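You operate a simulated robot arm through the tools that you are given. There is no shell and no other tool.

You are at the controls of a simulated two-armed robot. One attempt, no reset.

TASK
Blank port three with the red plug and leave it pumped up.
Fine: its green jet goes in the first cup of the plug rack; plug home, then open valve three, pump over 40 kPa and stop the pump; the other valves stay shut.

The check looks at the end state, three seconds after you hand in, the way a careful person would. Anything else that was tipped, shoved, dropped, spilled or broken makes it a failure.

THE ROBOT
Two 6-joint arms with two-finger grippers on one trunk, on a base that drives. Base frame: it is fixed to the floor where the robot stands at the start and does not move with it; the origin is under the middle of the robot, x ahead of it, y to its left, z up; the surface under the hand at the start is at about z = 750. Lengths are in mm, angles in degrees, forces in N, time in s.
The left shoulder is at the start at [70, 148, 1441], the right one opposite. With the tool pointing down near the work surface each hand reaches from about 280 to 560 mm from the robot's upright axis, wherever it stands, measured 20 degrees to its own side. Places, roughly: first cup of the plug rack [400, -200, 800]; manifold [500, 100, 800]; pointer of the manifold gauge [700, 100, 1000]; port three [500, 0, 800]; pump switch [400, -200, 800]; valve four [400, -100, 800]; valve one [400, 200, 800]; valve three [400, 0, 800]; valve two [400, 100, 800]. Payload 2.45 kg a hand.
The tool frame of a hand sits at the grasp point between the pads (the TCP): z along the fingers, y along the line on which they close. The tips reach 30 mm beyond it. Largest opening 106 mm; the body of the gripper starts 79 mm behind the TCP.
Orientation is that of the tool frame in the base frame, as a unit quaternion [w, x, y, z]. With the fingers straight down and closing along the base's y, the tool's x points along the base's -x, its y along +y and its z along -z.

THE INTERFACE
- The arms move only by the tool play_rows. It takes "left_deltas", "right_deltas" or both (then of equal length, played together; a hand with none holds still); each is one flat list of numbers, 7 for each row, row after row: the shift along the tool's x, y, z in units of 40 mm (1.0 is 40 mm), then the turn, a rotation vector about the tool's x, y, z in units of 6 degrees (1.0 is 6 degrees), then the gripper command, from -1 (shut) to 1 (fully open), values between in proportion. In form: [dx, dy, dz, wx, wy, wz, gripper, dx, dy, dz, wx, wy, wz, gripper, ...]. A call has 1 to 20 rows; each row shifts and turns the commanded pose from where the row before left it, along the tool's axes as they then stand. A call with a number of a shift or a turn outside -1 to 1 is refused whole. A row lasts 0.2 s, in which the tool goes at most 50 mm and 8.6 degrees; a call with a longer step from one row to the next is refused whole, and so is a gripper value outside its range. A pose out of reach is approached as far as the arm can. The call stops where the force on the tool passes 80 N (or 10 N more than at its start, if that is more) or the arm is blocked; 0.2 s more then pass. Each finger travels about 72 mm/s and halts on what it meets, pressing with about 25 N; the grip force reading is that of the motor and also rises with nothing between the fingers. The clock runs only during rows and for 0.2 s after the last one: add rows that do not move to give the fingers time. It gives the time, the measured TCP pose, the force on the tool (base axes), the opening and the grip force at its end, in the units of the frame above (readings bear some noise), with the torque about the TCP (base axes, N m) and any sound that the robot's microphone picked up, and new pictures: "pictures" is both (left out), scene, wrist or none (wrist: the cameras of the hands that moved).
- Cameras (640 x 400 px; columns grow to the right, rows downward): "scene" is now at [117.6, 1.9, 1637.9]; the picture's right is [0.02, -1.00, -0.00], its down [-0.85, -0.02, -0.53] and it looks along [0.53, 0.01, -0.85] (base axes); focal length 288 px, centre (320, 200). "left" rides on the left gripper at [76, 2, -106] in its tool frame; the picture's right is [-0.02, 1.00, 0.00], its down [-0.78, -0.02, -0.62] and it looks along [-0.62, -0.01, 0.78] (tool axes); focal length 247 px, centre (320, 200). "right" rides on the right gripper at [76, -2, -106] in its tool frame; the picture's right is [0.02, 1.00, 0.00], its down [-0.78, 0.02, -0.62] and it looks along [-0.62, 0.01, 0.78] (tool axes); focal length 247 px, centre (320, 200). There is no depth. A picture from a camera that has moved, and an enlarged one, comes with that camera's place and axes in the base frame and with its lens.
- raise_lower(by): slides the trunk up (or, below 0, down) by that many mm; the arms and the scene camera ride with it, the base frame stays. It gives what a move gives, with no picture.
- steer(legs): drives the robot by 1 to 6 legs, each [ahead, left, turn to the left] in mm, mm and degrees, along the robot's own axes; the way and the turn of a leg run together, so that a leg with both is an arc; at most 1500 mm and 180 degrees a leg. The arms and the cameras ride along, it lands a little off, and it stops where it bumps. It gives what a move gives, and a new picture of the scene camera.
- pan_tilt(pan, tilt): turns the head with the scene camera to pan (to the left, within 86 degrees either way) and tilt (down, from -29 to 69), counted from straight ahead of the robot. It gives what a move gives, and a new picture of the scene camera.
- inspect(camera, box): a new picture of the part [left, top, right, bottom] of that camera's present view, enlarged. The clock stands still meanwhile.
- hand_in(): hands the job in; it is judged then, once.

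Nothing tells you exact positions but the pictures and the camera data. Unless the task says otherwise, let go and move clear before handing in.

The tools are called after "Call:" as a command line: name --argument value ..., lists and objects as JSON in quotes. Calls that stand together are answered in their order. play_rows: Moves the arms, as the interface text tells. Its arguments: {"type":"object","properties":{"left_deltas":{"type":"array","items":{"type":"number"}},"right_deltas":{"type":"array","items":{"type":"number"}},"pictures":{"type":"string","enum":["both","scene","wrist","none"]}},"required":[]} The other tools are called the same way: raise_lower (by) slides the trunk up or down; steer (legs) drives the base; pan_tilt (pan, tilt) turns the head that bears the scene camera; inspect (camera, box) takes an enlarged picture of a part of a camera's view; hand_in () hands the job in.

At the start:

```text
time: 0.0
left_position: [588.4, 132.0, 1091.3]
left_orientation: [0.001, 0.0, 1.0, 0.0]
left_contact_force: [0.8, 0.4, 0.1]
left_torque: [0.01, 0.01, -0.01]
left_opening: 105.8
left_finger_force: 0.0
right_position: [496.9, -356.7, 1099.0]
right_orientation: [0.0, -0.001, 1.0, 0.0]
right_contact_force: [0.3, 0.4, -0.5]
right_torque: [0.04, -0.04, 0.01]
right_opening: 106.0
right_finger_force: 0.1
trunk travel left (down, up): [-914.0, 26.0]
robot x, y, heading: [-0.1, 0.4, -0.0]
head pan, tilt: [1.3, 58.3]
```

scene: 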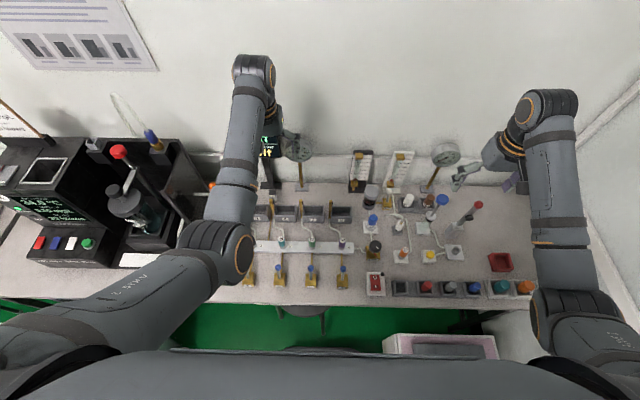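
right: 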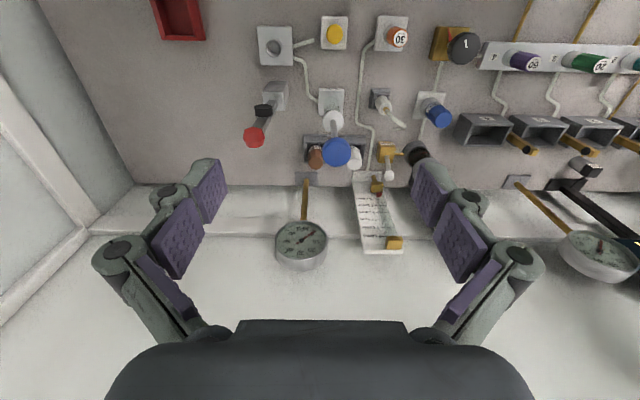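
left: 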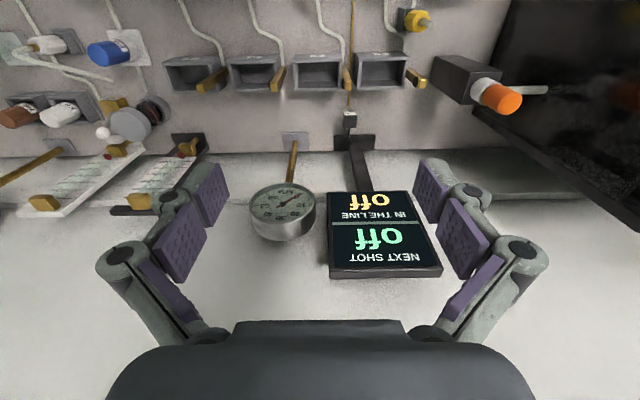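

I see a bench with a manifold, valves in front of it, a plug rack at the right front, and gauges behind. I'll enlarge the scene views before moving anything.

Call:
inspect --camera "scene" --box '[240, 180, 400, 300]'

Call:
inspect --camera "scene" --box '[350, 180, 550, 310]'

Call:
inspect --camera "scene" --box '[240, 100, 400, 200]'

Call:
inspect --camera "right" --box '[400, 0, 640, 200]'

```text
3.33 times, centred on (320, 240) of scene
camera zoom: at [117.6, 1.9, 1637.9], right [0.02, -1.0, 0.0], down [-0.85, -0.02, -0.53], along [0.53, 0.01, -0.85], focal length 960 px, centre (320, 67)
```

zoom: 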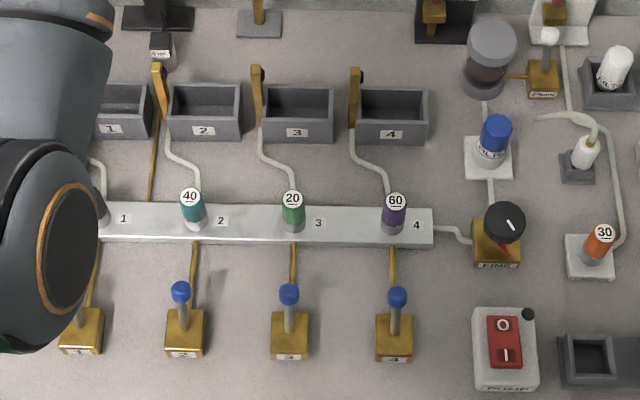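

```text
3.08 times, centred on (450, 245) of scene
camera zoom: at [117.6, 1.9, 1637.9], right [0.02, -1.0, 0.0], down [-0.85, -0.02, -0.53], along [0.53, 0.01, -0.85], focal length 886 px, centre (-80, 62)
```

zoom: 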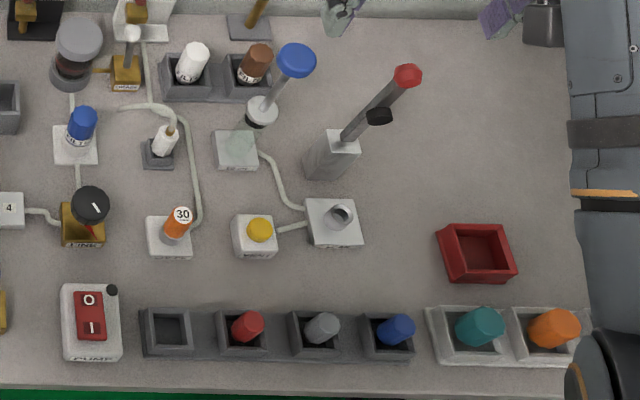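

```text
4.00 times, centred on (320, 150) of scene
camera zoom: at [117.6, 1.9, 1637.9], right [0.02, -1.0, 0.0], down [-0.85, -0.02, -0.53], along [0.53, 0.01, -0.85], focal length 1152 px, centre (320, 400)
```

zoom: 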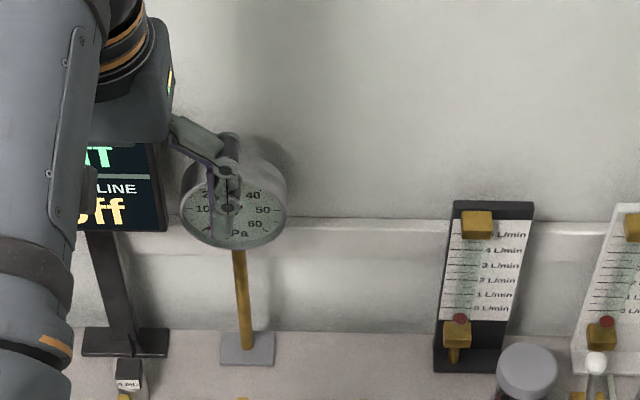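

```text
2.00 times, centred on (520, 100) of right
camera zoom: at [421.4, -356.2, 1204.9], right [-0.02, 1.0, 0.0], down [0.78, 0.02, 0.62], along [0.62, 0.01, -0.78], focal length 494 px, centre (-80, 400)
```

zoom: 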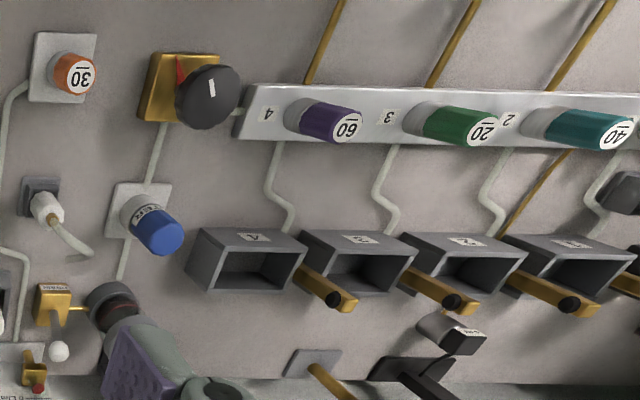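

The green "20" jet sits in port three, near (480, 34), with its top at about z = 826. The rack's first cup is empty and the red plug is in the second. Next I'll look around with the head and bring the right hand in for a closer view.

Call:
pan_tilt --pan 35 --tilt 45

Call:
pan_tilt --pan -20 --tilt 50

Call:
inspect --camera "left" --box '[220, 120, 460, 300]'

Call:
inspect --camera "right" --box '[200, 0, 460, 280]'

```text
time: 1.0
left_position: [588.7, 132.6, 1091.2]
left_orientation: [0.0, 0.0, 1.0, 0.0]
left_contact_force: [-0.5, -0.5, 0.2]
left_torque: [0.0, 0.0, 0.02]
left_opening: 106.0
left_finger_force: 0.0
right_position: [496.8, -354.9, 1097.9]
right_orientation: [0.0, 0.0, 1.0, 0.0]
right_contact_force: [0.4, -0.4, 0.5]
right_torque: [0.0, 0.02, 0.0]
right_opening: 105.9
right_finger_force: 0.0
trunk travel left (down, up): [-914.0, 26.0]
robot x, y, heading: [1.4, 0.2, 0.1]
head pan, tilt: [35.0, 45.0]
camera scene: at [115.7, 46.8, 1655.4], right [0.57, -0.82, 0.0], down [-0.58, -0.41, -0.71], along [0.58, 0.41, -0.71], focal length 288 px, centre (320, 200)
```

scene: 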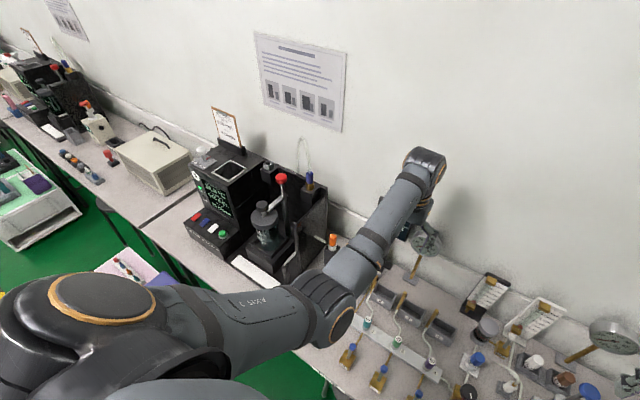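

```text
time: 2.2
left_position: [588.3, 133.3, 1092.6]
left_orientation: [0.0, 0.0, 1.0, 0.0]
left_contact_force: [0.1, -0.4, -1.2]
left_torque: [-0.03, 0.02, 0.0]
left_opening: 105.9
left_finger_force: 0.1
right_position: [496.9, -355.9, 1099.4]
right_orientation: [0.0, 0.0, 1.0, 0.0]
right_contact_force: [0.1, 0.1, -0.5]
right_torque: [0.01, 0.01, 0.02]
right_opening: 106.1
right_finger_force: 0.1
trunk travel left (down, up): [-914.0, 26.0]
robot x, y, heading: [-3.7, 2.1, 0.1]
head pan, tilt: [-20.0, 50.0]
camera scene: at [121.4, -26.0, 1648.5], right [-0.34, -0.94, 0.0], down [-0.72, 0.26, -0.64], along [0.6, -0.22, -0.77], focal length 288 px, centre (320, 200)
```

scene: 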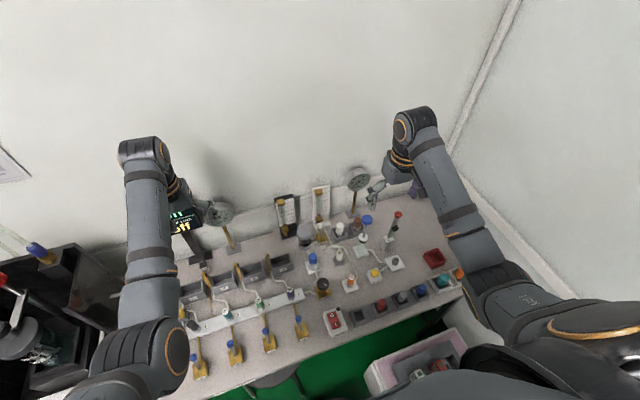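

```text
2.22 times, centred on (340, 210) of left
camera zoom: at [512.6, 133.9, 1198.6], right [0.02, 1.0, 0.0], down [0.78, -0.02, 0.62], along [0.62, -0.01, -0.78], focal length 549 px, centre (276, 178)
```

zoom: 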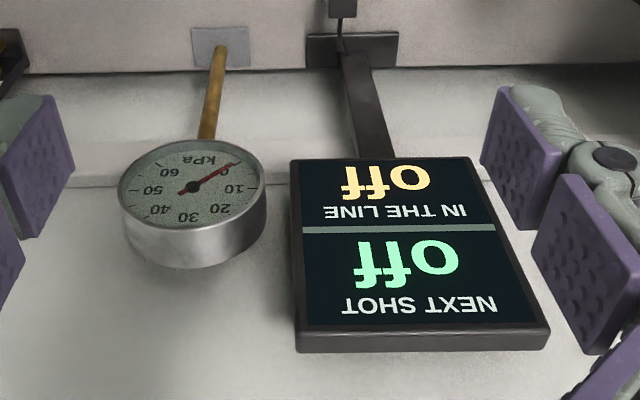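

```text
1.43 times, centred on (330, 140) of right
camera zoom: at [421.4, -356.2, 1204.9], right [-0.02, 1.0, 0.0], down [0.78, 0.02, 0.62], along [0.62, 0.01, -0.78], focal length 353 px, centre (306, 286)
```

zoom: 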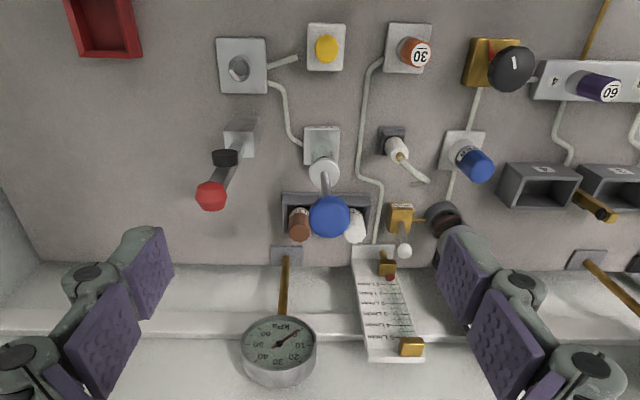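

The manifold gauge is the left one and reads 0 kPa. I'll move the right hand above the valves and manifold for close views, and shift the left hand a little left so it stops blocking the view.

Call:
play_rows --right_deltas '[0.3, 0.92, 0.31, 0, 0, 0, 1, 0.3, 0.92, 0.31, 0, 0, 0, 1, 0.3, 0.92, 0.31, 0, 0, 0, 1, 0.3, 0.92, 0.31, 0, 0, 0, 1, 0.3, 0.92, 0.31, 0, 0, 0, 1, 0.3, 0.92, 0.31, 0, 0, 0, 1, 0.3, 0.92, 0.31, 0, 0, 0, 1, 0.3, 0.92, 0.31, 0, 0, 0, 1]' --left_deltas '[0, 0.4, -0.2, 0, 0, 0, 1, 0, 0.4, -0.2, 0, 0, 0, 1, 0, 0.4, -0.2, 0, 0, 0, 1, 0, 0.4, -0.2, 0, 0, 0, 1, 0, 0.4, -0.2, 0, 0, 0, 1, 0, 0.4, -0.2, 0, 0, 0, 1, 0, 0.4, -0.2, 0, 0, 0, 1, 0, 0.4, -0.2, 0, 0, 0, 1]' --pictures "both"

Call:
pan_tilt --pan 0 --tilt 58

```text
time: 3.8
left_position: [598.4, 237.3, 1135.6]
left_orientation: [0.0, 0.0, 1.0, -0.001]
left_contact_force: [0.0, 0.2, 0.8]
left_torque: [0.03, -0.03, -0.01]
left_opening: 106.2
left_finger_force: 0.1
left hand out of reach, approached as far as the arm can: row 5, 6, 7
right_position: [430.5, -212.3, 999.9]
right_orientation: [0.007, 0.002, 0.995, -0.101]
right_contact_force: [-0.4, -0.9, 0.2]
right_torque: [0.01, 0.05, 0.01]
right_opening: 106.0
right_finger_force: 0.0
right hand out of reach, approached as far as the arm can: row 1, 2, 7
trunk travel left (down, up): [-914.0, 26.0]
robot x, y, heading: [1.6, -0.3, -0.1]
head pan, tilt: [-20.0, 50.0]
stopped in row 7 (right hand): the arm was blocked; the commanded pose is now the measured one
camera scene: at [121.1, -27.4, 1648.5], right [-0.34, -0.94, 0.0], down [-0.72, 0.26, -0.64], along [0.6, -0.22, -0.77], focal length 288 px, centre (320, 200)
camera right: at [352.3, -191.2, 1104.1], right [-0.02, 0.98, -0.2], down [0.78, 0.14, 0.62], along [0.63, -0.15, -0.76], focal length 247 px, centre (320, 200)
camera left: at [521.9, 239.2, 1242.9], right [0.02, 1.0, 0.0], down [0.78, -0.02, 0.62], along [0.62, -0.01, -0.78], focal length 247 px, centre (320, 200)
```

scene: 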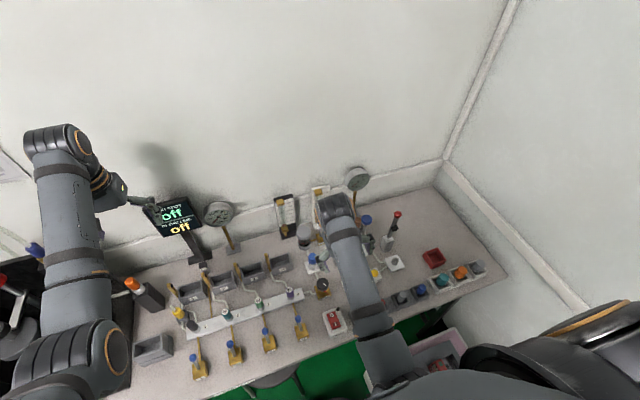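
right: 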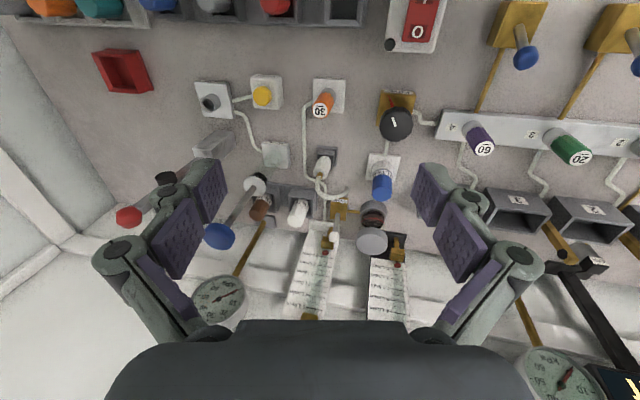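
left: 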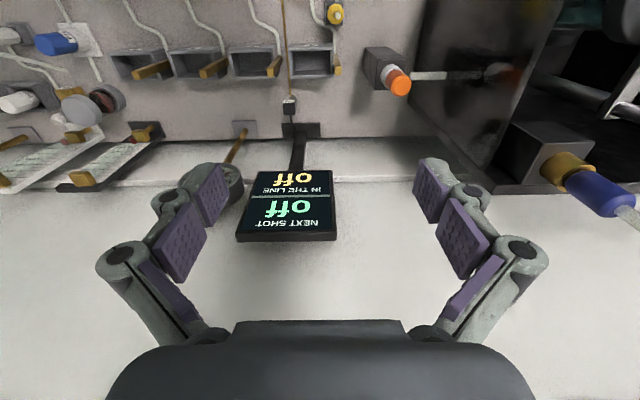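

```text
time: 4.6
left_position: [597.7, 238.9, 1135.5]
left_orientation: [0.0, 0.001, 1.0, 0.0]
left_contact_force: [0.0, 0.7, -0.3]
left_torque: [0.0, 0.01, 0.01]
left_opening: 106.2
left_finger_force: 0.0
right_position: [430.8, -211.1, 1002.1]
right_orientation: [0.006, 0.002, 0.995, -0.102]
right_contact_force: [-0.2, -0.3, 1.2]
right_torque: [0.01, -0.03, 0.0]
right_opening: 105.9
right_finger_force: 0.0
trunk travel left (down, up): [-914.0, 26.0]
robot x, y, heading: [-1.7, -1.5, 0.1]
head pan, tilt: [0.0, 58.0]
camera scene: at [117.9, 0.7, 1638.3], right [0.0, -1.0, 0.0], down [-0.85, 0.0, -0.53], along [0.53, 0.0, -0.85], focal length 288 px, centre (320, 200)
```

scene: 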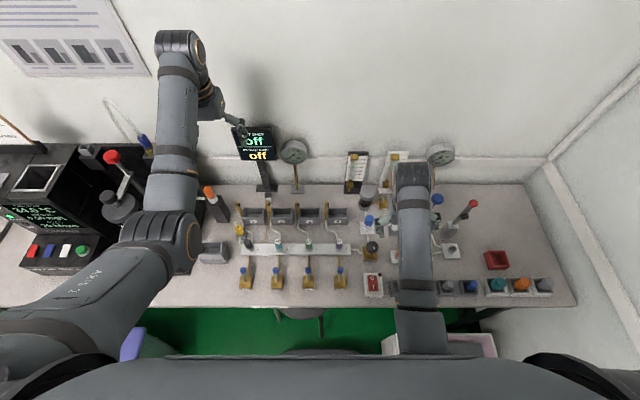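

The right arm stopped because it folds too far at that height, not because it hit anything, and the hand tilted about 12°. I'll straighten it, work lower, and move it over port three to look.

Call:
play_rows --right_deltas '[0, 0, 0.8, -1, 0, 0, 1, 0, 0, 0.8, -0.95, 0, 0, 1, 0, 0, 0.2, 0, 0, 0, 1]' --pictures "none"

```text
time: 5.4
left_position: [598.6, 240.4, 1136.5]
left_orientation: [0.0, -0.001, 1.0, -0.001]
left_contact_force: [-0.3, -0.5, -0.3]
left_torque: [-0.01, -0.01, 0.0]
left_opening: 105.9
left_finger_force: 0.1
right_position: [431.0, -218.4, 931.3]
right_orientation: [0.007, 0.002, 1.0, 0.002]
right_contact_force: [0.2, -0.2, 0.5]
right_torque: [0.0, 0.02, 0.02]
right_opening: 105.7
right_finger_force: 0.1
trunk travel left (down, up): [-914.0, 26.0]
robot x, y, heading: [2.7, -1.8, -0.3]
head pan, tilt: [0.0, 58.0]
```

The hand is straight again at z = 931. Now I'll slide it left toward the manifold.

Call:
play_rows --right_deltas '[-0.05, 0.83, 0.08, 0, 0, 0, 1, -0.05, 0.83, 0.08, 0, 0, 0, 1, -0.05, 0.83, 0.08, 0, 0, 0, 1, -0.05, 0.83, 0.08, 0, 0, 0, 1, -0.05, 0.83, 0.08, 0, 0, 0, 1, -0.05, 0.83, 0.08, 0, 0, 0, 1]' --pictures "both"

```text
time: 6.5
left_position: [599.2, 239.1, 1136.1]
left_orientation: [-0.001, 0.001, 1.0, 0.001]
left_contact_force: [-0.5, 1.0, -0.7]
left_torque: [-0.04, 0.01, 0.01]
left_opening: 105.9
left_finger_force: 0.1
right_position: [431.7, -186.6, 897.1]
right_orientation: [0.0, 0.006, 0.996, -0.092]
right_contact_force: [0.3, 0.8, 0.7]
right_torque: [0.05, 0.0, 0.01]
right_opening: 106.0
right_finger_force: 0.1
right hand out of reach, approached as far as the arm can: row 5
trunk travel left (down, up): [-914.0, 26.0]
robot x, y, heading: [1.5, 0.8, -0.1]
head pan, tilt: [0.0, 58.0]
stopped in row 5 (right hand): the arm was blocked; the commanded pose is now the measured one
camera scene: at [118.3, 0.6, 1638.2], right [0.0, -1.0, 0.0], down [-0.85, 0.0, -0.53], along [0.53, 0.0, -0.85], focal length 288 px, centre (320, 200)
camera right: at [356.3, -166.0, 1001.2], right [-0.01, 0.98, -0.18], down [0.78, 0.12, 0.61], along [0.62, -0.14, -0.77], focal length 247 px, centre (320, 200)
```

scene: 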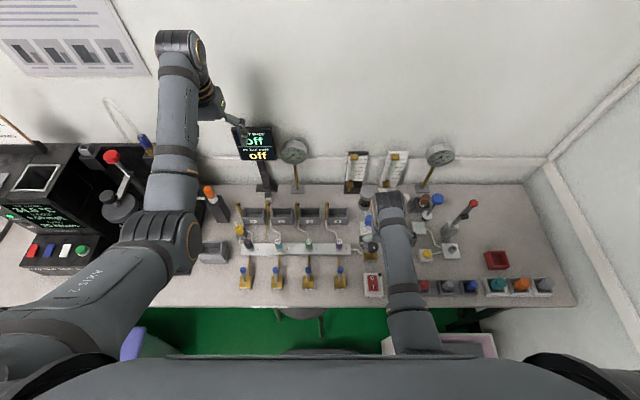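
right: 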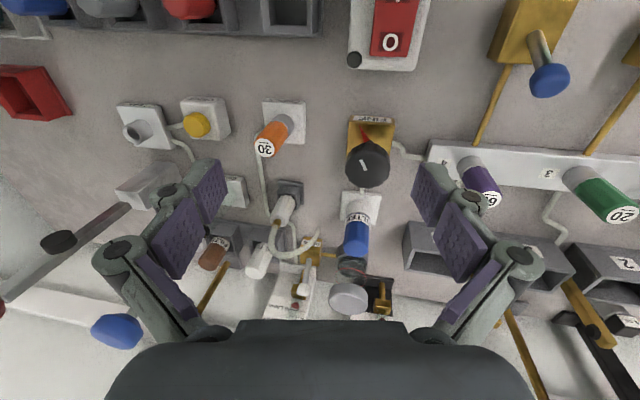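

The right arm stalls when reaching this far inward, so I'll drive the base to the left to bring port three onto the right hand's side. First I'll straighten the right hand and move it back out. I'll also close the left hand and bring it inward, because the tall blue handle on the left machine, near (628, 430, 1111), must not be touched.

Call:
play_rows --right_deltas '[0, -0.5, -0.1, -0.6, 0, 0, 1, 0, -0.6, -0.2, -0.6, 0, 0, 1, 0, -0.6, -0.2, -0.55, 0, 0, 1, 0, -0.6, -0.2, 0, 0, 0, 1, 0, -0.6, -0.2, 0, 0, 0, 1, 0, 0, 0, 0, 0, 0, 1]' --left_deltas '[0, -0.6, 0, 0, 0, 0, -1, 0, -0.6, 0, 0, 0, 0, -1, 0, -0.6, 0, 0, 0, 0, -1, 0, -0.6, 0, 0, 0, 0, -1, 0, -0.4, 0, 0, 0, 0, -1, 0, 0, 0, 0, 0, 0, -1]' --pictures "scene"

```text
time: 7.9
left_position: [598.1, 128.4, 1136.1]
left_orientation: [0.0, -0.001, 1.0, 0.0]
left_contact_force: [0.4, 0.3, 0.4]
left_torque: [0.0, 0.01, 0.03]
left_opening: 0.0
left_finger_force: 24.9
right_position: [430.2, -296.9, 940.6]
right_orientation: [-0.001, 0.007, 1.0, 0.0]
right_contact_force: [-0.3, 0.2, 0.9]
right_torque: [-0.05, 0.0, 0.0]
right_opening: 106.1
right_finger_force: 0.0
trunk travel left (down, up): [-914.0, 26.0]
robot x, y, heading: [-0.3, -2.0, -0.2]
head pan, tilt: [0.0, 58.0]
camera scene: at [118.1, 1.6, 1638.3], right [0.0, -1.0, 0.0], down [-0.85, 0.0, -0.53], along [0.53, 0.0, -0.85], focal length 288 px, centre (320, 200)
```

scene: 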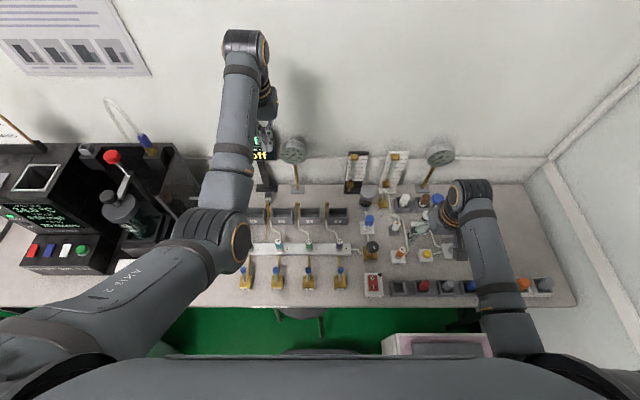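

Before driving left I want to see what stands on the floor on that side.

Call:
pan_tilt --pan 60 --tilt 60

Call:
pan_tilt --pan 86 --tilt 40

Call:
pan_tilt --pan 0 --tilt 69

```text
time: 9.2
left_position: [599.7, 125.6, 1136.7]
left_orientation: [0.0, 0.001, 1.0, 0.0]
left_contact_force: [0.3, 0.5, 0.6]
left_torque: [0.01, 0.0, 0.0]
left_opening: 0.1
left_finger_force: 25.1
right_position: [429.9, -297.6, 940.3]
right_orientation: [-0.001, 0.006, 1.0, 0.0]
right_contact_force: [0.0, -0.4, 0.8]
right_torque: [0.0, 0.03, 0.02]
right_opening: 106.1
right_finger_force: 0.0
trunk travel left (down, up): [-914.0, 26.0]
robot x, y, heading: [-0.1, -0.0, 0.2]
head pan, tilt: [60.0, 60.0]
camera scene: at [82.5, 58.2, 1635.9], right [0.87, -0.5, 0.0], down [-0.43, -0.75, -0.5], along [0.25, 0.43, -0.87], focal length 288 px, centre (320, 200)
```

scene: 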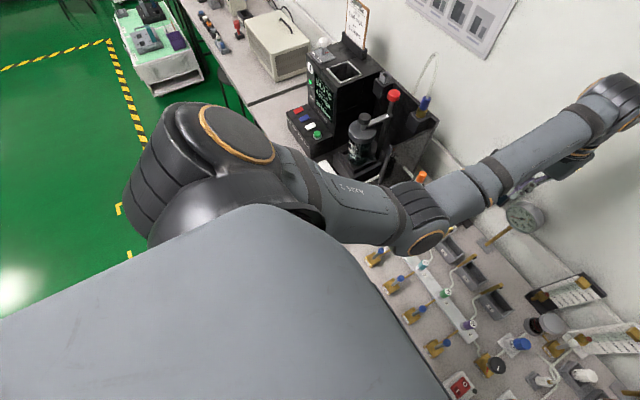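

```text
time: 10.1
left_position: [598.0, 126.3, 1137.9]
left_orientation: [0.0, 0.001, 1.0, 0.0]
left_contact_force: [0.6, -0.3, 0.0]
left_torque: [0.0, 0.01, 0.0]
left_opening: 0.2
left_finger_force: 25.2
right_position: [430.7, -299.2, 939.9]
right_orientation: [0.0, 0.006, 1.0, 0.0]
right_contact_force: [-0.5, 0.9, 0.4]
right_torque: [0.0, 0.02, 0.03]
right_opening: 106.0
right_finger_force: 0.1
trunk travel left (down, up): [-914.0, 26.0]
robot x, y, heading: [-1.3, 0.4, -0.0]
head pan, tilt: [85.9, 40.0]
camera scene: at [55.2, 84.9, 1662.6], right [1.0, -0.07, 0.0], down [-0.05, -0.64, -0.77], along [0.06, 0.76, -0.64], focal length 288 px, centre (320, 200)
```

scene: 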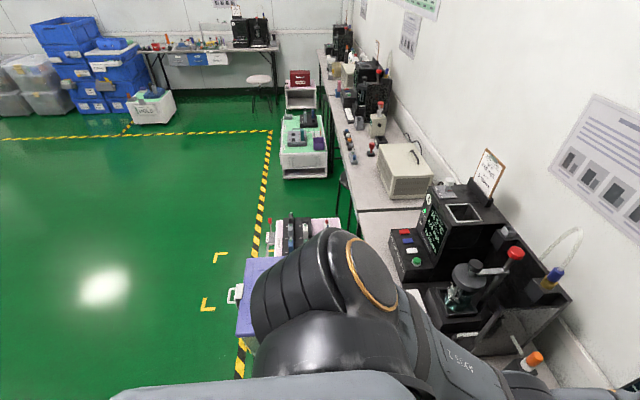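

```text
time: 11.7
left_position: [598.8, 126.3, 1136.3]
left_orientation: [0.0, 0.001, 1.0, 0.0]
left_contact_force: [0.5, 0.5, -0.5]
left_torque: [0.02, -0.03, 0.01]
left_opening: 0.2
left_finger_force: 24.8
right_position: [429.6, -298.5, 941.4]
right_orientation: [0.0, 0.005, 1.0, 0.0]
right_contact_force: [-0.3, -0.6, -0.1]
right_torque: [0.01, -0.03, -0.01]
right_opening: 106.1
right_finger_force: 0.0
trunk travel left (down, up): [-914.0, 26.0]
robot x, y, heading: [1.6, -1.6, 0.0]
head pan, tilt: [0.0, 68.8]
camera scene: at [105.0, 0.3, 1626.5], right [0.0, -1.0, 0.0], down [-0.93, 0.0, -0.36], along [0.36, 0.0, -0.93], focal length 288 px, centre (320, 200)
```

scene: 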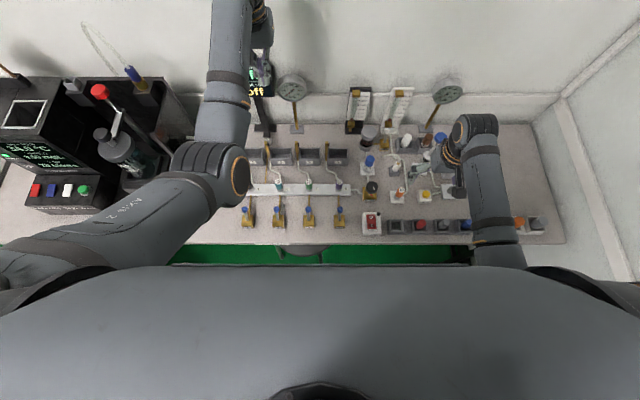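

The blue box on the floor is well to the left (about y = 650 or more), so a 190 mm shift is clear. The left hand ends near y = 316, clear of the blue handle. Driving left now.

Call:
steer --legs '[[0, 190, 0]]'

Call:
pan_tilt --pan -10 --tilt 58

```text
time: 13.3
left_position: [598.7, 313.9, 1137.2]
left_orientation: [-0.001, 0.0, 1.0, 0.001]
left_contact_force: [0.0, 1.1, 0.0]
left_torque: [0.01, -0.03, 0.0]
left_opening: 0.0
left_finger_force: 25.0
right_position: [429.5, -110.5, 940.3]
right_orientation: [0.001, 0.005, 1.0, 0.002]
right_contact_force: [-0.5, -0.2, -1.2]
right_torque: [0.02, 0.0, 0.0]
right_opening: 106.0
right_finger_force: 0.0
trunk travel left (down, up): [-914.0, 26.0]
robot x, y, heading: [-1.6, 192.2, 0.1]
head pan, tilt: [0.0, 68.8]
camera scene: at [105.0, 185.7, 1626.5], right [0.0, -1.0, 0.0], down [-0.93, 0.0, -0.36], along [0.36, 0.0, -0.93], focal length 288 px, centre (320, 200)
```

scene: 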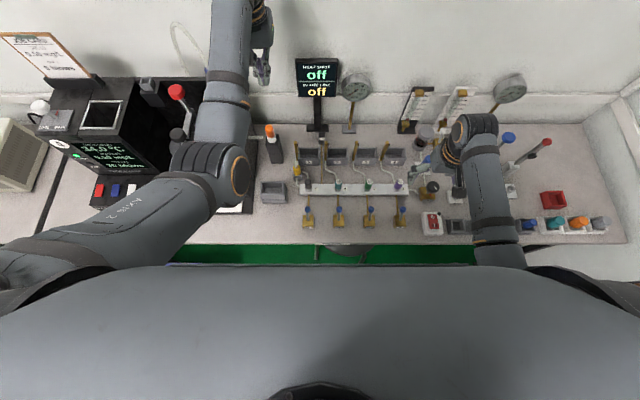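

```text
time: 14.0
left_position: [597.8, 316.8, 1137.0]
left_orientation: [0.0, 0.001, 1.0, 0.0]
left_contact_force: [-0.7, -0.5, 0.6]
left_torque: [-0.03, -0.03, -0.01]
left_opening: 0.3
left_finger_force: 25.0
right_position: [430.0, -107.9, 941.4]
right_orientation: [-0.001, 0.005, 1.0, 0.0]
right_contact_force: [-1.2, 0.2, -0.4]
right_torque: [-0.01, -0.01, -0.01]
right_opening: 105.9
right_finger_force: 0.0
trunk travel left (down, up): [-914.0, 26.0]
robot x, y, heading: [0.0, 188.3, 0.2]
head pan, tilt: [-10.0, 58.0]
camera scene: at [116.9, 178.7, 1638.2], right [-0.17, -0.98, 0.0], down [-0.84, 0.15, -0.53], along [0.52, -0.09, -0.85], focal length 288 px, centre (320, 200)
```

scene: 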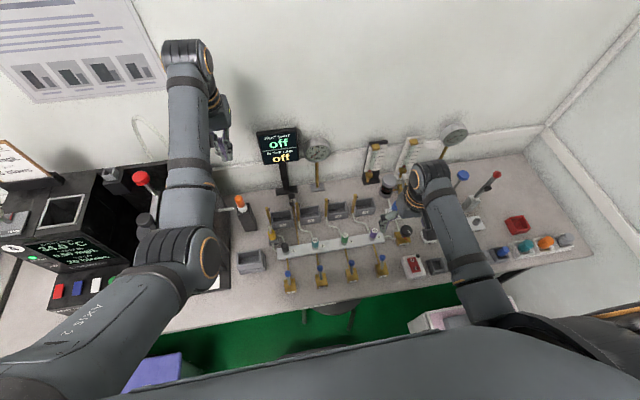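

The base is now at y ≈ 190 and port three lies ahead of the right shoulder. I'll bring the right hand over to view port three and its valve.

Call:
play_rows --right_deltas '[0, 0.6, 0.1, 0, 0, 0, 1, 0, 0.6, 0.1, 0, 0, 0, 1, 0, 0.6, 0.1, 0, 0, 0, 1, 0, 0.6, 0.1, 0, 0, 0, 1, 0, 0, 0, 0, 0, 0, 1]' --pictures "both"

```text
time: 15.2
left_position: [598.5, 316.4, 1136.7]
left_orientation: [0.0, 0.0, 1.0, 0.001]
left_contact_force: [0.6, 0.1, 0.2]
left_torque: [0.0, 0.01, 0.0]
left_opening: 0.0
left_finger_force: 25.5
right_position: [431.1, -13.0, 925.2]
right_orientation: [0.0, 0.005, 1.0, 0.0]
right_contact_force: [-0.8, -0.4, 0.0]
right_torque: [0.04, 0.0, 0.0]
right_opening: 105.9
right_finger_force: 0.0
trunk travel left (down, up): [-914.0, 26.0]
robot x, y, heading: [0.5, 191.3, -0.1]
head pan, tilt: [-10.0, 58.0]
camera scene: at [116.9, 177.8, 1638.3], right [-0.17, -0.98, 0.0], down [-0.84, 0.15, -0.53], along [0.52, -0.09, -0.85], focal length 288 px, centre (320, 200)
camera right: at [355.4, -12.4, 1030.9], right [-0.01, 1.0, 0.0], down [0.78, 0.01, 0.62], along [0.62, 0.01, -0.78], focal length 247 px, centre (320, 200)
```

scene: 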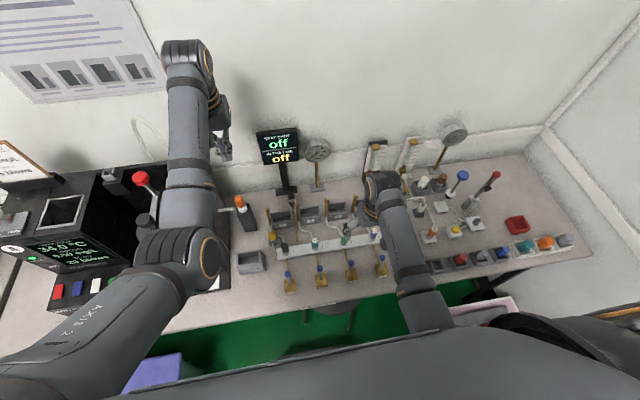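
right: 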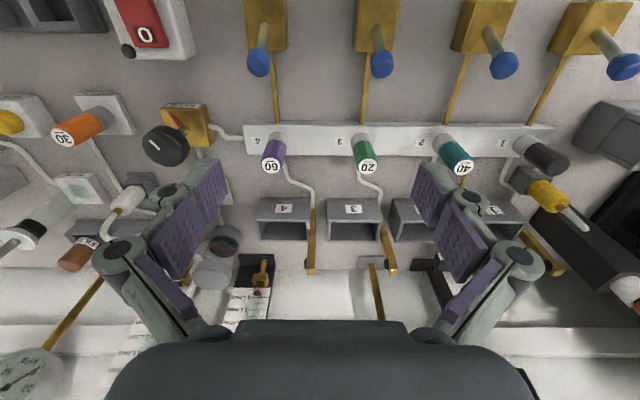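

Call:
inspect --camera "right" --box '[290, 0, 450, 200]'

Call:
inspect --camera "right" --box '[0, 0, 240, 150]'

Call:
inspect --camera "scene" --box '[260, 200, 460, 320]'

Call:
inspect --camera "scene" --box '[400, 160, 600, 290]'

```text
2.00 times, centred on (370, 100) of right
camera zoom: at [355.4, -12.4, 1030.9], right [-0.01, 1.0, 0.0], down [0.78, 0.01, 0.62], along [0.62, 0.01, -0.78], focal length 494 px, centre (220, 400)
```

zoom: 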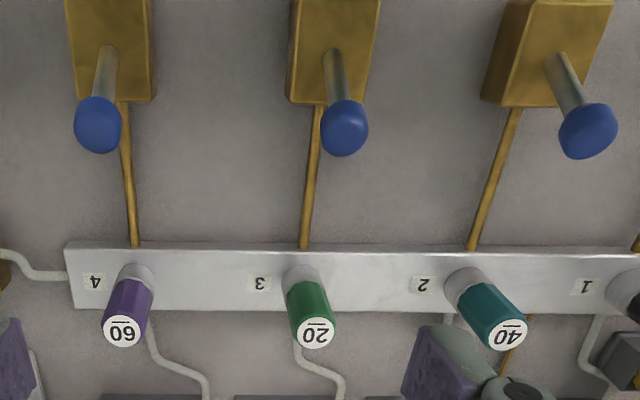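

```text
2.67 times, centred on (120, 75) of right
camera zoom: at [355.4, -12.4, 1030.9], right [-0.01, 1.0, 0.0], down [0.78, 0.01, 0.62], along [0.62, 0.01, -0.78], focal length 659 px, centre (853, 533)
```

zoom: 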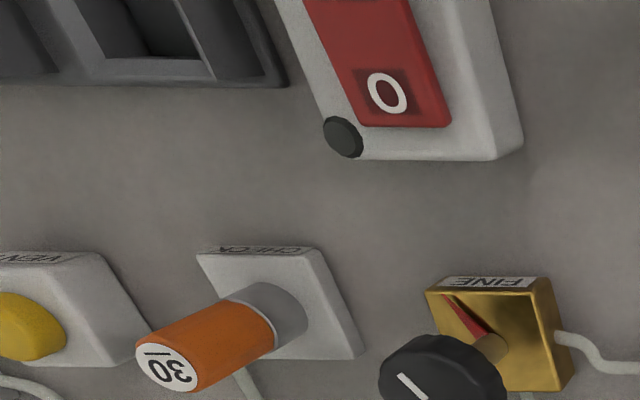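

```text
3.20 times, centred on (360, 260) of scene
camera zoom: at [116.9, 177.8, 1638.3], right [-0.17, -0.98, 0.0], down [-0.84, 0.15, -0.53], along [0.52, -0.09, -0.85], focal length 922 px, centre (192, 8)
```

zoom: 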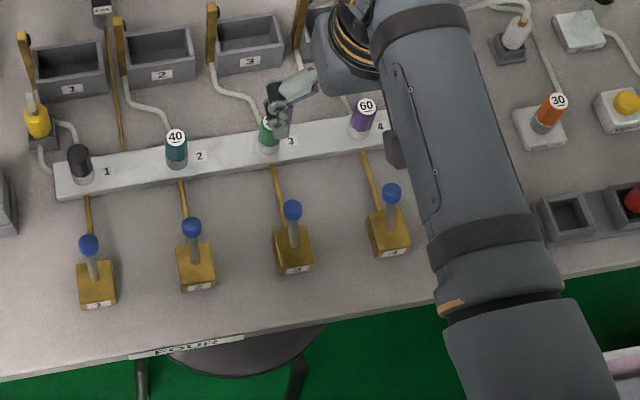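

```text
3.08 times, centred on (500, 225) of scene
camera zoom: at [116.9, 177.8, 1638.3], right [-0.17, -0.98, 0.0], down [-0.84, 0.15, -0.53], along [0.52, -0.09, -0.85], focal length 886 px, centre (-234, 123)
```

zoom: 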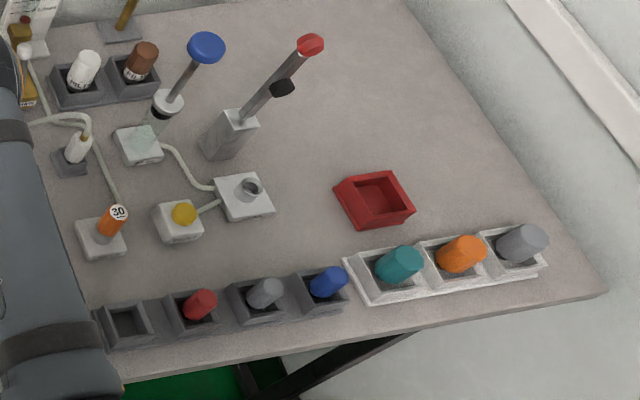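

I now place port three at about (478, 36), with the manifold top at z ≈ 766 and the jet tip at z ≈ 824. Valve three's ball is near (391, 37, 810) with its lever leaning toward the manifold. The rocker's O end is the far end and the I end is nearest the robot. Next I'll hover over the green jet with the fingers half open.

Call:
play_rows --right_deltas '[-0.39, 0.41, 0.4, 0, 0, -0.095, -0.1, -0.39, 0.41, 0.4, 0, 0, 0, -0.1, -0.39, 0.41, 0.4, 0, 0, 0, -0.1, 0, 0, 0.3, 0, 0, 0, -0.1, 0, 0, 0, 0, 0, 0, -0.1]' --pictures "both"

Call:
inspect --camera "right" --box '[240, 100, 400, 240]'

```text
time: 16.4
left_position: [598.1, 315.6, 1136.9]
left_orientation: [0.0, 0.001, 1.0, 0.0]
left_contact_force: [0.6, -0.3, -0.6]
left_torque: [-0.02, -0.01, -0.03]
left_opening: 0.0
left_finger_force: 25.0
right_position: [478.2, 36.0, 865.6]
right_orientation: [0.0, 0.001, 1.0, 0.0]
right_contact_force: [-0.6, 0.4, 0.2]
right_torque: [0.02, -0.02, 0.0]
right_opening: 47.8
right_finger_force: 0.1
trunk travel left (down, up): [-914.0, 26.0]
robot x, y, heading: [-0.7, 188.8, -0.1]
head pan, tilt: [-10.0, 58.0]
camera scene: at [116.7, 178.0, 1638.3], right [-0.17, -0.98, 0.0], down [-0.84, 0.15, -0.53], along [0.52, -0.09, -0.85], focal length 288 px, centre (320, 200)
camera right: at [402.5, 36.5, 970.6], right [-0.02, 1.0, 0.0], down [0.78, 0.02, 0.62], along [0.62, 0.01, -0.78], focal length 247 px, centre (320, 200)
```

scene: 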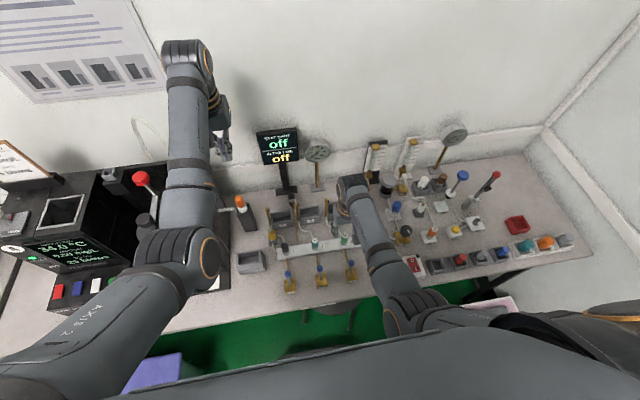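
right: 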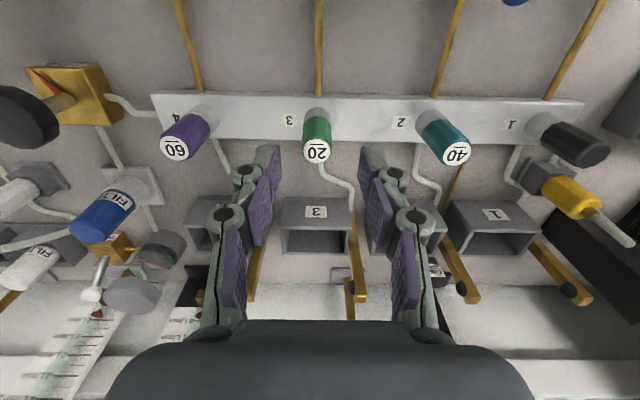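

```text
2.86 times, centred on (320, 170) of right
camera zoom: at [402.5, 36.5, 970.6], right [-0.02, 1.0, 0.0], down [0.78, 0.02, 0.62], along [0.62, 0.01, -0.78], focal length 706 px, centre (320, 286)
```

zoom: 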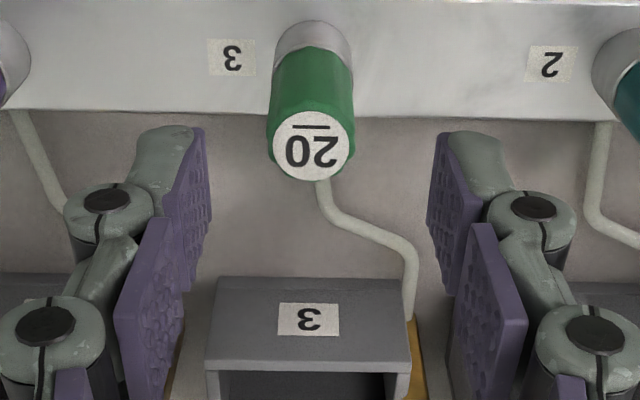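

The green jet is centred between the fingers at about (478, 36). I'll go down to z = 808, which puts the fingertips roughly 12 mm above the manifold, and close on it.

Call:
play_rows --right_deltas '[0, 0, 0.48, 0, 0, 0, -0.1, 0, 0, 0.48, 0, 0, 0, -0.1, 0, 0, 0.48, 0, 0, 0, -0.1, 0, 0, 0, 0, 0, 0, -0.1]' --pictures "wrist"

Call:
inspect --camera "right" --box '[240, 100, 400, 240]'

```text
time: 17.4
left_position: [597.7, 318.3, 1136.3]
left_orientation: [0.001, 0.0, 1.0, 0.0]
left_contact_force: [-0.7, -0.4, 0.6]
left_torque: [0.03, 0.02, -0.04]
left_opening: 0.2
left_finger_force: 24.9
right_position: [478.8, 37.2, 807.2]
right_orientation: [0.0, 0.001, 1.0, 0.0]
right_contact_force: [0.5, 0.5, 0.7]
right_torque: [0.0, -0.01, -0.03]
right_opening: 47.6
right_finger_force: 0.0
trunk travel left (down, up): [-914.0, 26.0]
robot x, y, heading: [-0.1, 193.5, 0.1]
head pan, tilt: [-10.0, 58.0]
camera right: at [402.7, 36.3, 912.9], right [-0.02, 1.0, 0.0], down [0.78, 0.02, 0.62], along [0.62, 0.01, -0.78], focal length 247 px, centre (320, 200)
```

right: 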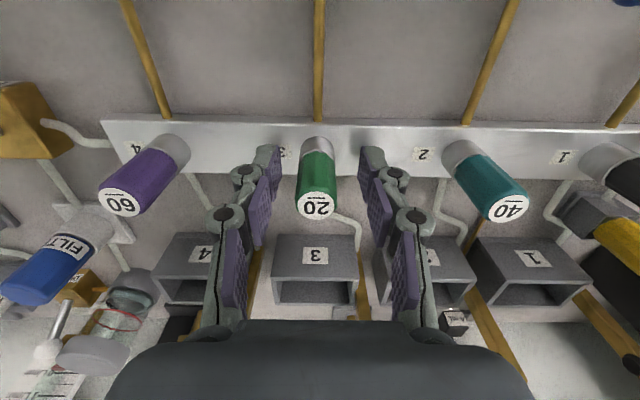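

```text
2.86 times, centred on (320, 170) of right
camera zoom: at [402.7, 36.3, 912.9], right [-0.02, 1.0, 0.0], down [0.78, 0.02, 0.62], along [0.62, 0.01, -0.78], focal length 706 px, centre (320, 286)
```

zoom: 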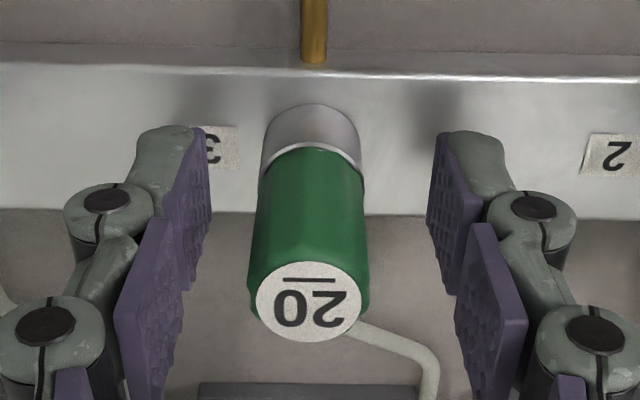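

The jet tip is at about (480.5, 35.5, 819) and the green body runs from z = 781 to 819. I'll nudge 2 mm forward and 2 mm up, then close.

Call:
play_rows --right_deltas '[-0.05, -0.02, -0.06, 0, 0, 0, -0.1, 0, 0, 0, 0, 0, 0, -1, 0, 0, 0, 0, 0, 0, -1, 0, 0, 0, 0, 0, 0, -1, 0, 0, 0, 0, 0, 0, -1]' --pictures "wrist"

```text
time: 18.6
left_position: [599.3, 315.2, 1135.7]
left_orientation: [0.0, 0.0, 1.0, 0.0]
left_contact_force: [0.6, 0.1, -0.1]
left_torque: [-0.02, 0.03, 0.01]
left_opening: 0.1
left_finger_force: 24.9
right_position: [480.9, 35.3, 809.5]
right_orientation: [-0.001, 0.001, 1.0, 0.0]
right_contact_force: [-0.4, -4.6, -0.8]
right_torque: [-0.26, 0.01, 0.0]
right_opening: 22.4
right_finger_force: 45.1
trunk travel left (down, up): [-914.0, 26.0]
robot x, y, heading: [4.6, 185.9, -0.2]
head pan, tilt: [-10.0, 58.0]
camera right: at [404.6, 34.5, 915.4], right [-0.02, 1.0, 0.0], down [0.78, 0.02, 0.62], along [0.62, 0.01, -0.78], focal length 247 px, centre (320, 200)
```

right: 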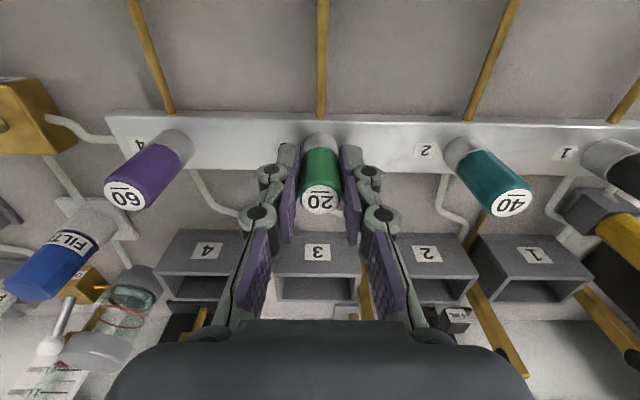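

The jet is gripped at an opening of 22.4 mm. Now a slow straight pull upward.

Call:
play_rows --right_deltas '[0, 0, -0.12, 0, 0, 0, -1, 0, 0, -0.12, 0, 0, 0, -1, 0, 0, -0.12, 0, 0, 0, -1, 0, 0, 0, 0, 0, 0, -1]' --pictures "wrist"

```text
time: 19.6
left_position: [593.7, 317.5, 1138.8]
left_orientation: [0.001, 0.0, 1.0, -0.001]
left_contact_force: [-0.2, -0.4, 0.2]
left_torque: [-0.03, -0.02, -0.02]
left_opening: 0.0
left_finger_force: 24.9
right_position: [479.8, 37.7, 829.2]
right_orientation: [0.005, 0.0, 1.0, 0.0]
right_contact_force: [-0.4, 1.6, -0.7]
right_torque: [-0.03, -0.03, -0.02]
right_opening: 20.4
right_finger_force: 24.7
trunk travel left (down, up): [-914.0, 26.0]
robot x, y, heading: [1.0, 188.1, 0.1]
head pan, tilt: [-10.0, 58.0]
camera right: at [402.9, 37.3, 933.9], right [-0.02, 1.0, 0.0], down [0.78, 0.02, 0.63], along [0.63, 0.01, -0.78], focal length 247 px, centre (320, 200)
```

right: 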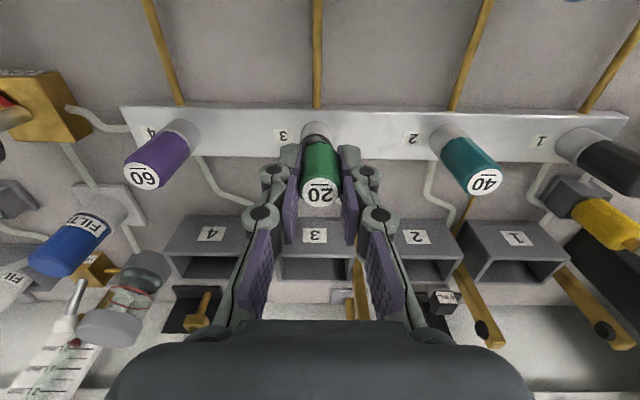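

Call:
inspect --camera "right" --box '[240, 90, 400, 230]'

Call:
inspect --camera "scene" --box '[260, 200, 420, 310]'

```text
2.86 times, centred on (320, 160) of right
camera zoom: at [402.9, 37.3, 933.9], right [-0.02, 1.0, 0.0], down [0.78, 0.02, 0.63], along [0.63, 0.01, -0.78], focal length 706 px, centre (320, 314)
```

zoom: 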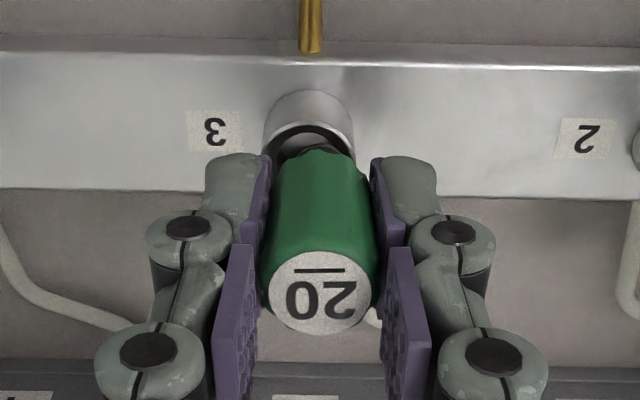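

```text
3.64 times, centred on (340, 255) of scene
camera zoom: at [110.6, 180.0, 1639.6], right [-0.17, -0.98, 0.0], down [-0.83, 0.15, -0.53], along [0.52, -0.09, -0.85], focal length 1047 px, centre (247, 0)
```

zoom: 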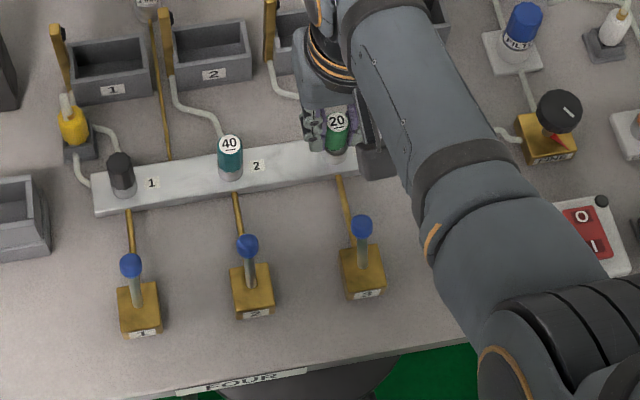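

The jet is out; the silver collar stays behind as the socket. I'll lift it straight up to about z = 905 so it clears everything on the way to the rack.

Call:
play_rows --right_deltas '[0, 0, -0.3, 0, 0, 0, -1, 0, 0, -0.4, 0, 0, 0, -1, 0, 0, -0.6, 0, 0, 0, -1, 0, 0, -0.6, 0, 0, 0, -1, 0, 0, 0, 0, 0, 0, -1]' --pictures "both"

Call:
inspect --camera "right" --box '[240, 60, 400, 240]'

```text
time: 20.8
left_position: [596.8, 317.9, 1137.7]
left_orientation: [0.001, 0.001, 1.0, 0.0]
left_contact_force: [-0.3, 0.8, 0.5]
left_torque: [0.02, -0.02, 0.01]
left_opening: 0.1
left_finger_force: 25.6
right_position: [479.0, 35.1, 901.4]
right_orientation: [0.001, 0.0, 1.0, -0.001]
right_contact_force: [0.4, 0.3, 1.2]
right_torque: [-0.01, 0.01, 0.03]
right_opening: 20.4
right_finger_force: 24.6
trunk travel left (down, up): [-914.0, 26.0]
robot x, y, heading: [0.5, 190.6, -0.0]
head pan, tilt: [-10.0, 58.0]
camera scene: at [115.8, 178.3, 1638.4], right [-0.17, -0.98, 0.0], down [-0.83, 0.15, -0.53], along [0.52, -0.09, -0.85], focal length 288 px, centre (320, 200)
camera right: at [403.3, 35.7, 1006.5], right [-0.02, 1.0, 0.0], down [0.78, 0.02, 0.62], along [0.62, 0.01, -0.78], focal length 247 px, centre (320, 200)
```

scene: 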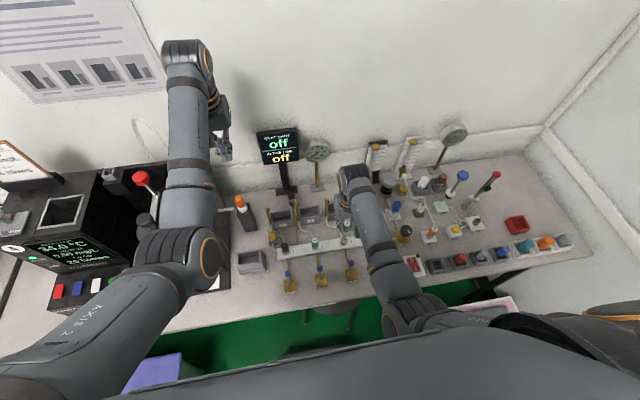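
right: 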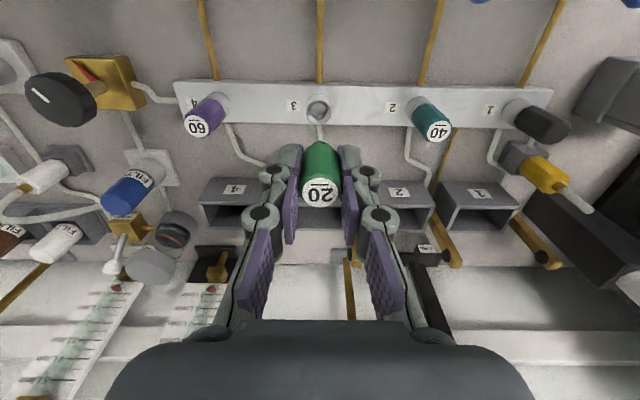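

```text
2.22 times, centred on (320, 150) of right
camera zoom: at [403.3, 35.7, 1006.5], right [-0.02, 1.0, 0.0], down [0.78, 0.02, 0.62], along [0.62, 0.01, -0.78], focal length 549 px, centre (320, 311)
```

zoom: 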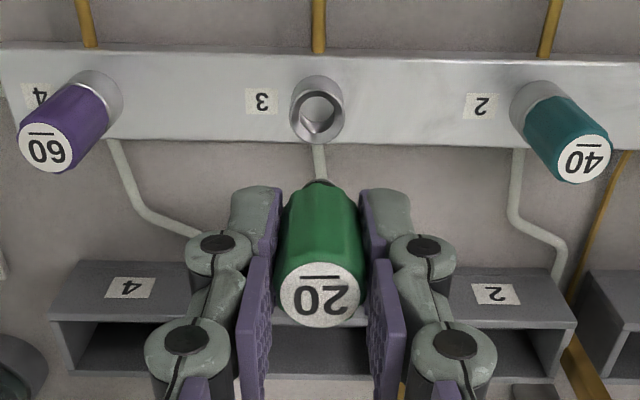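

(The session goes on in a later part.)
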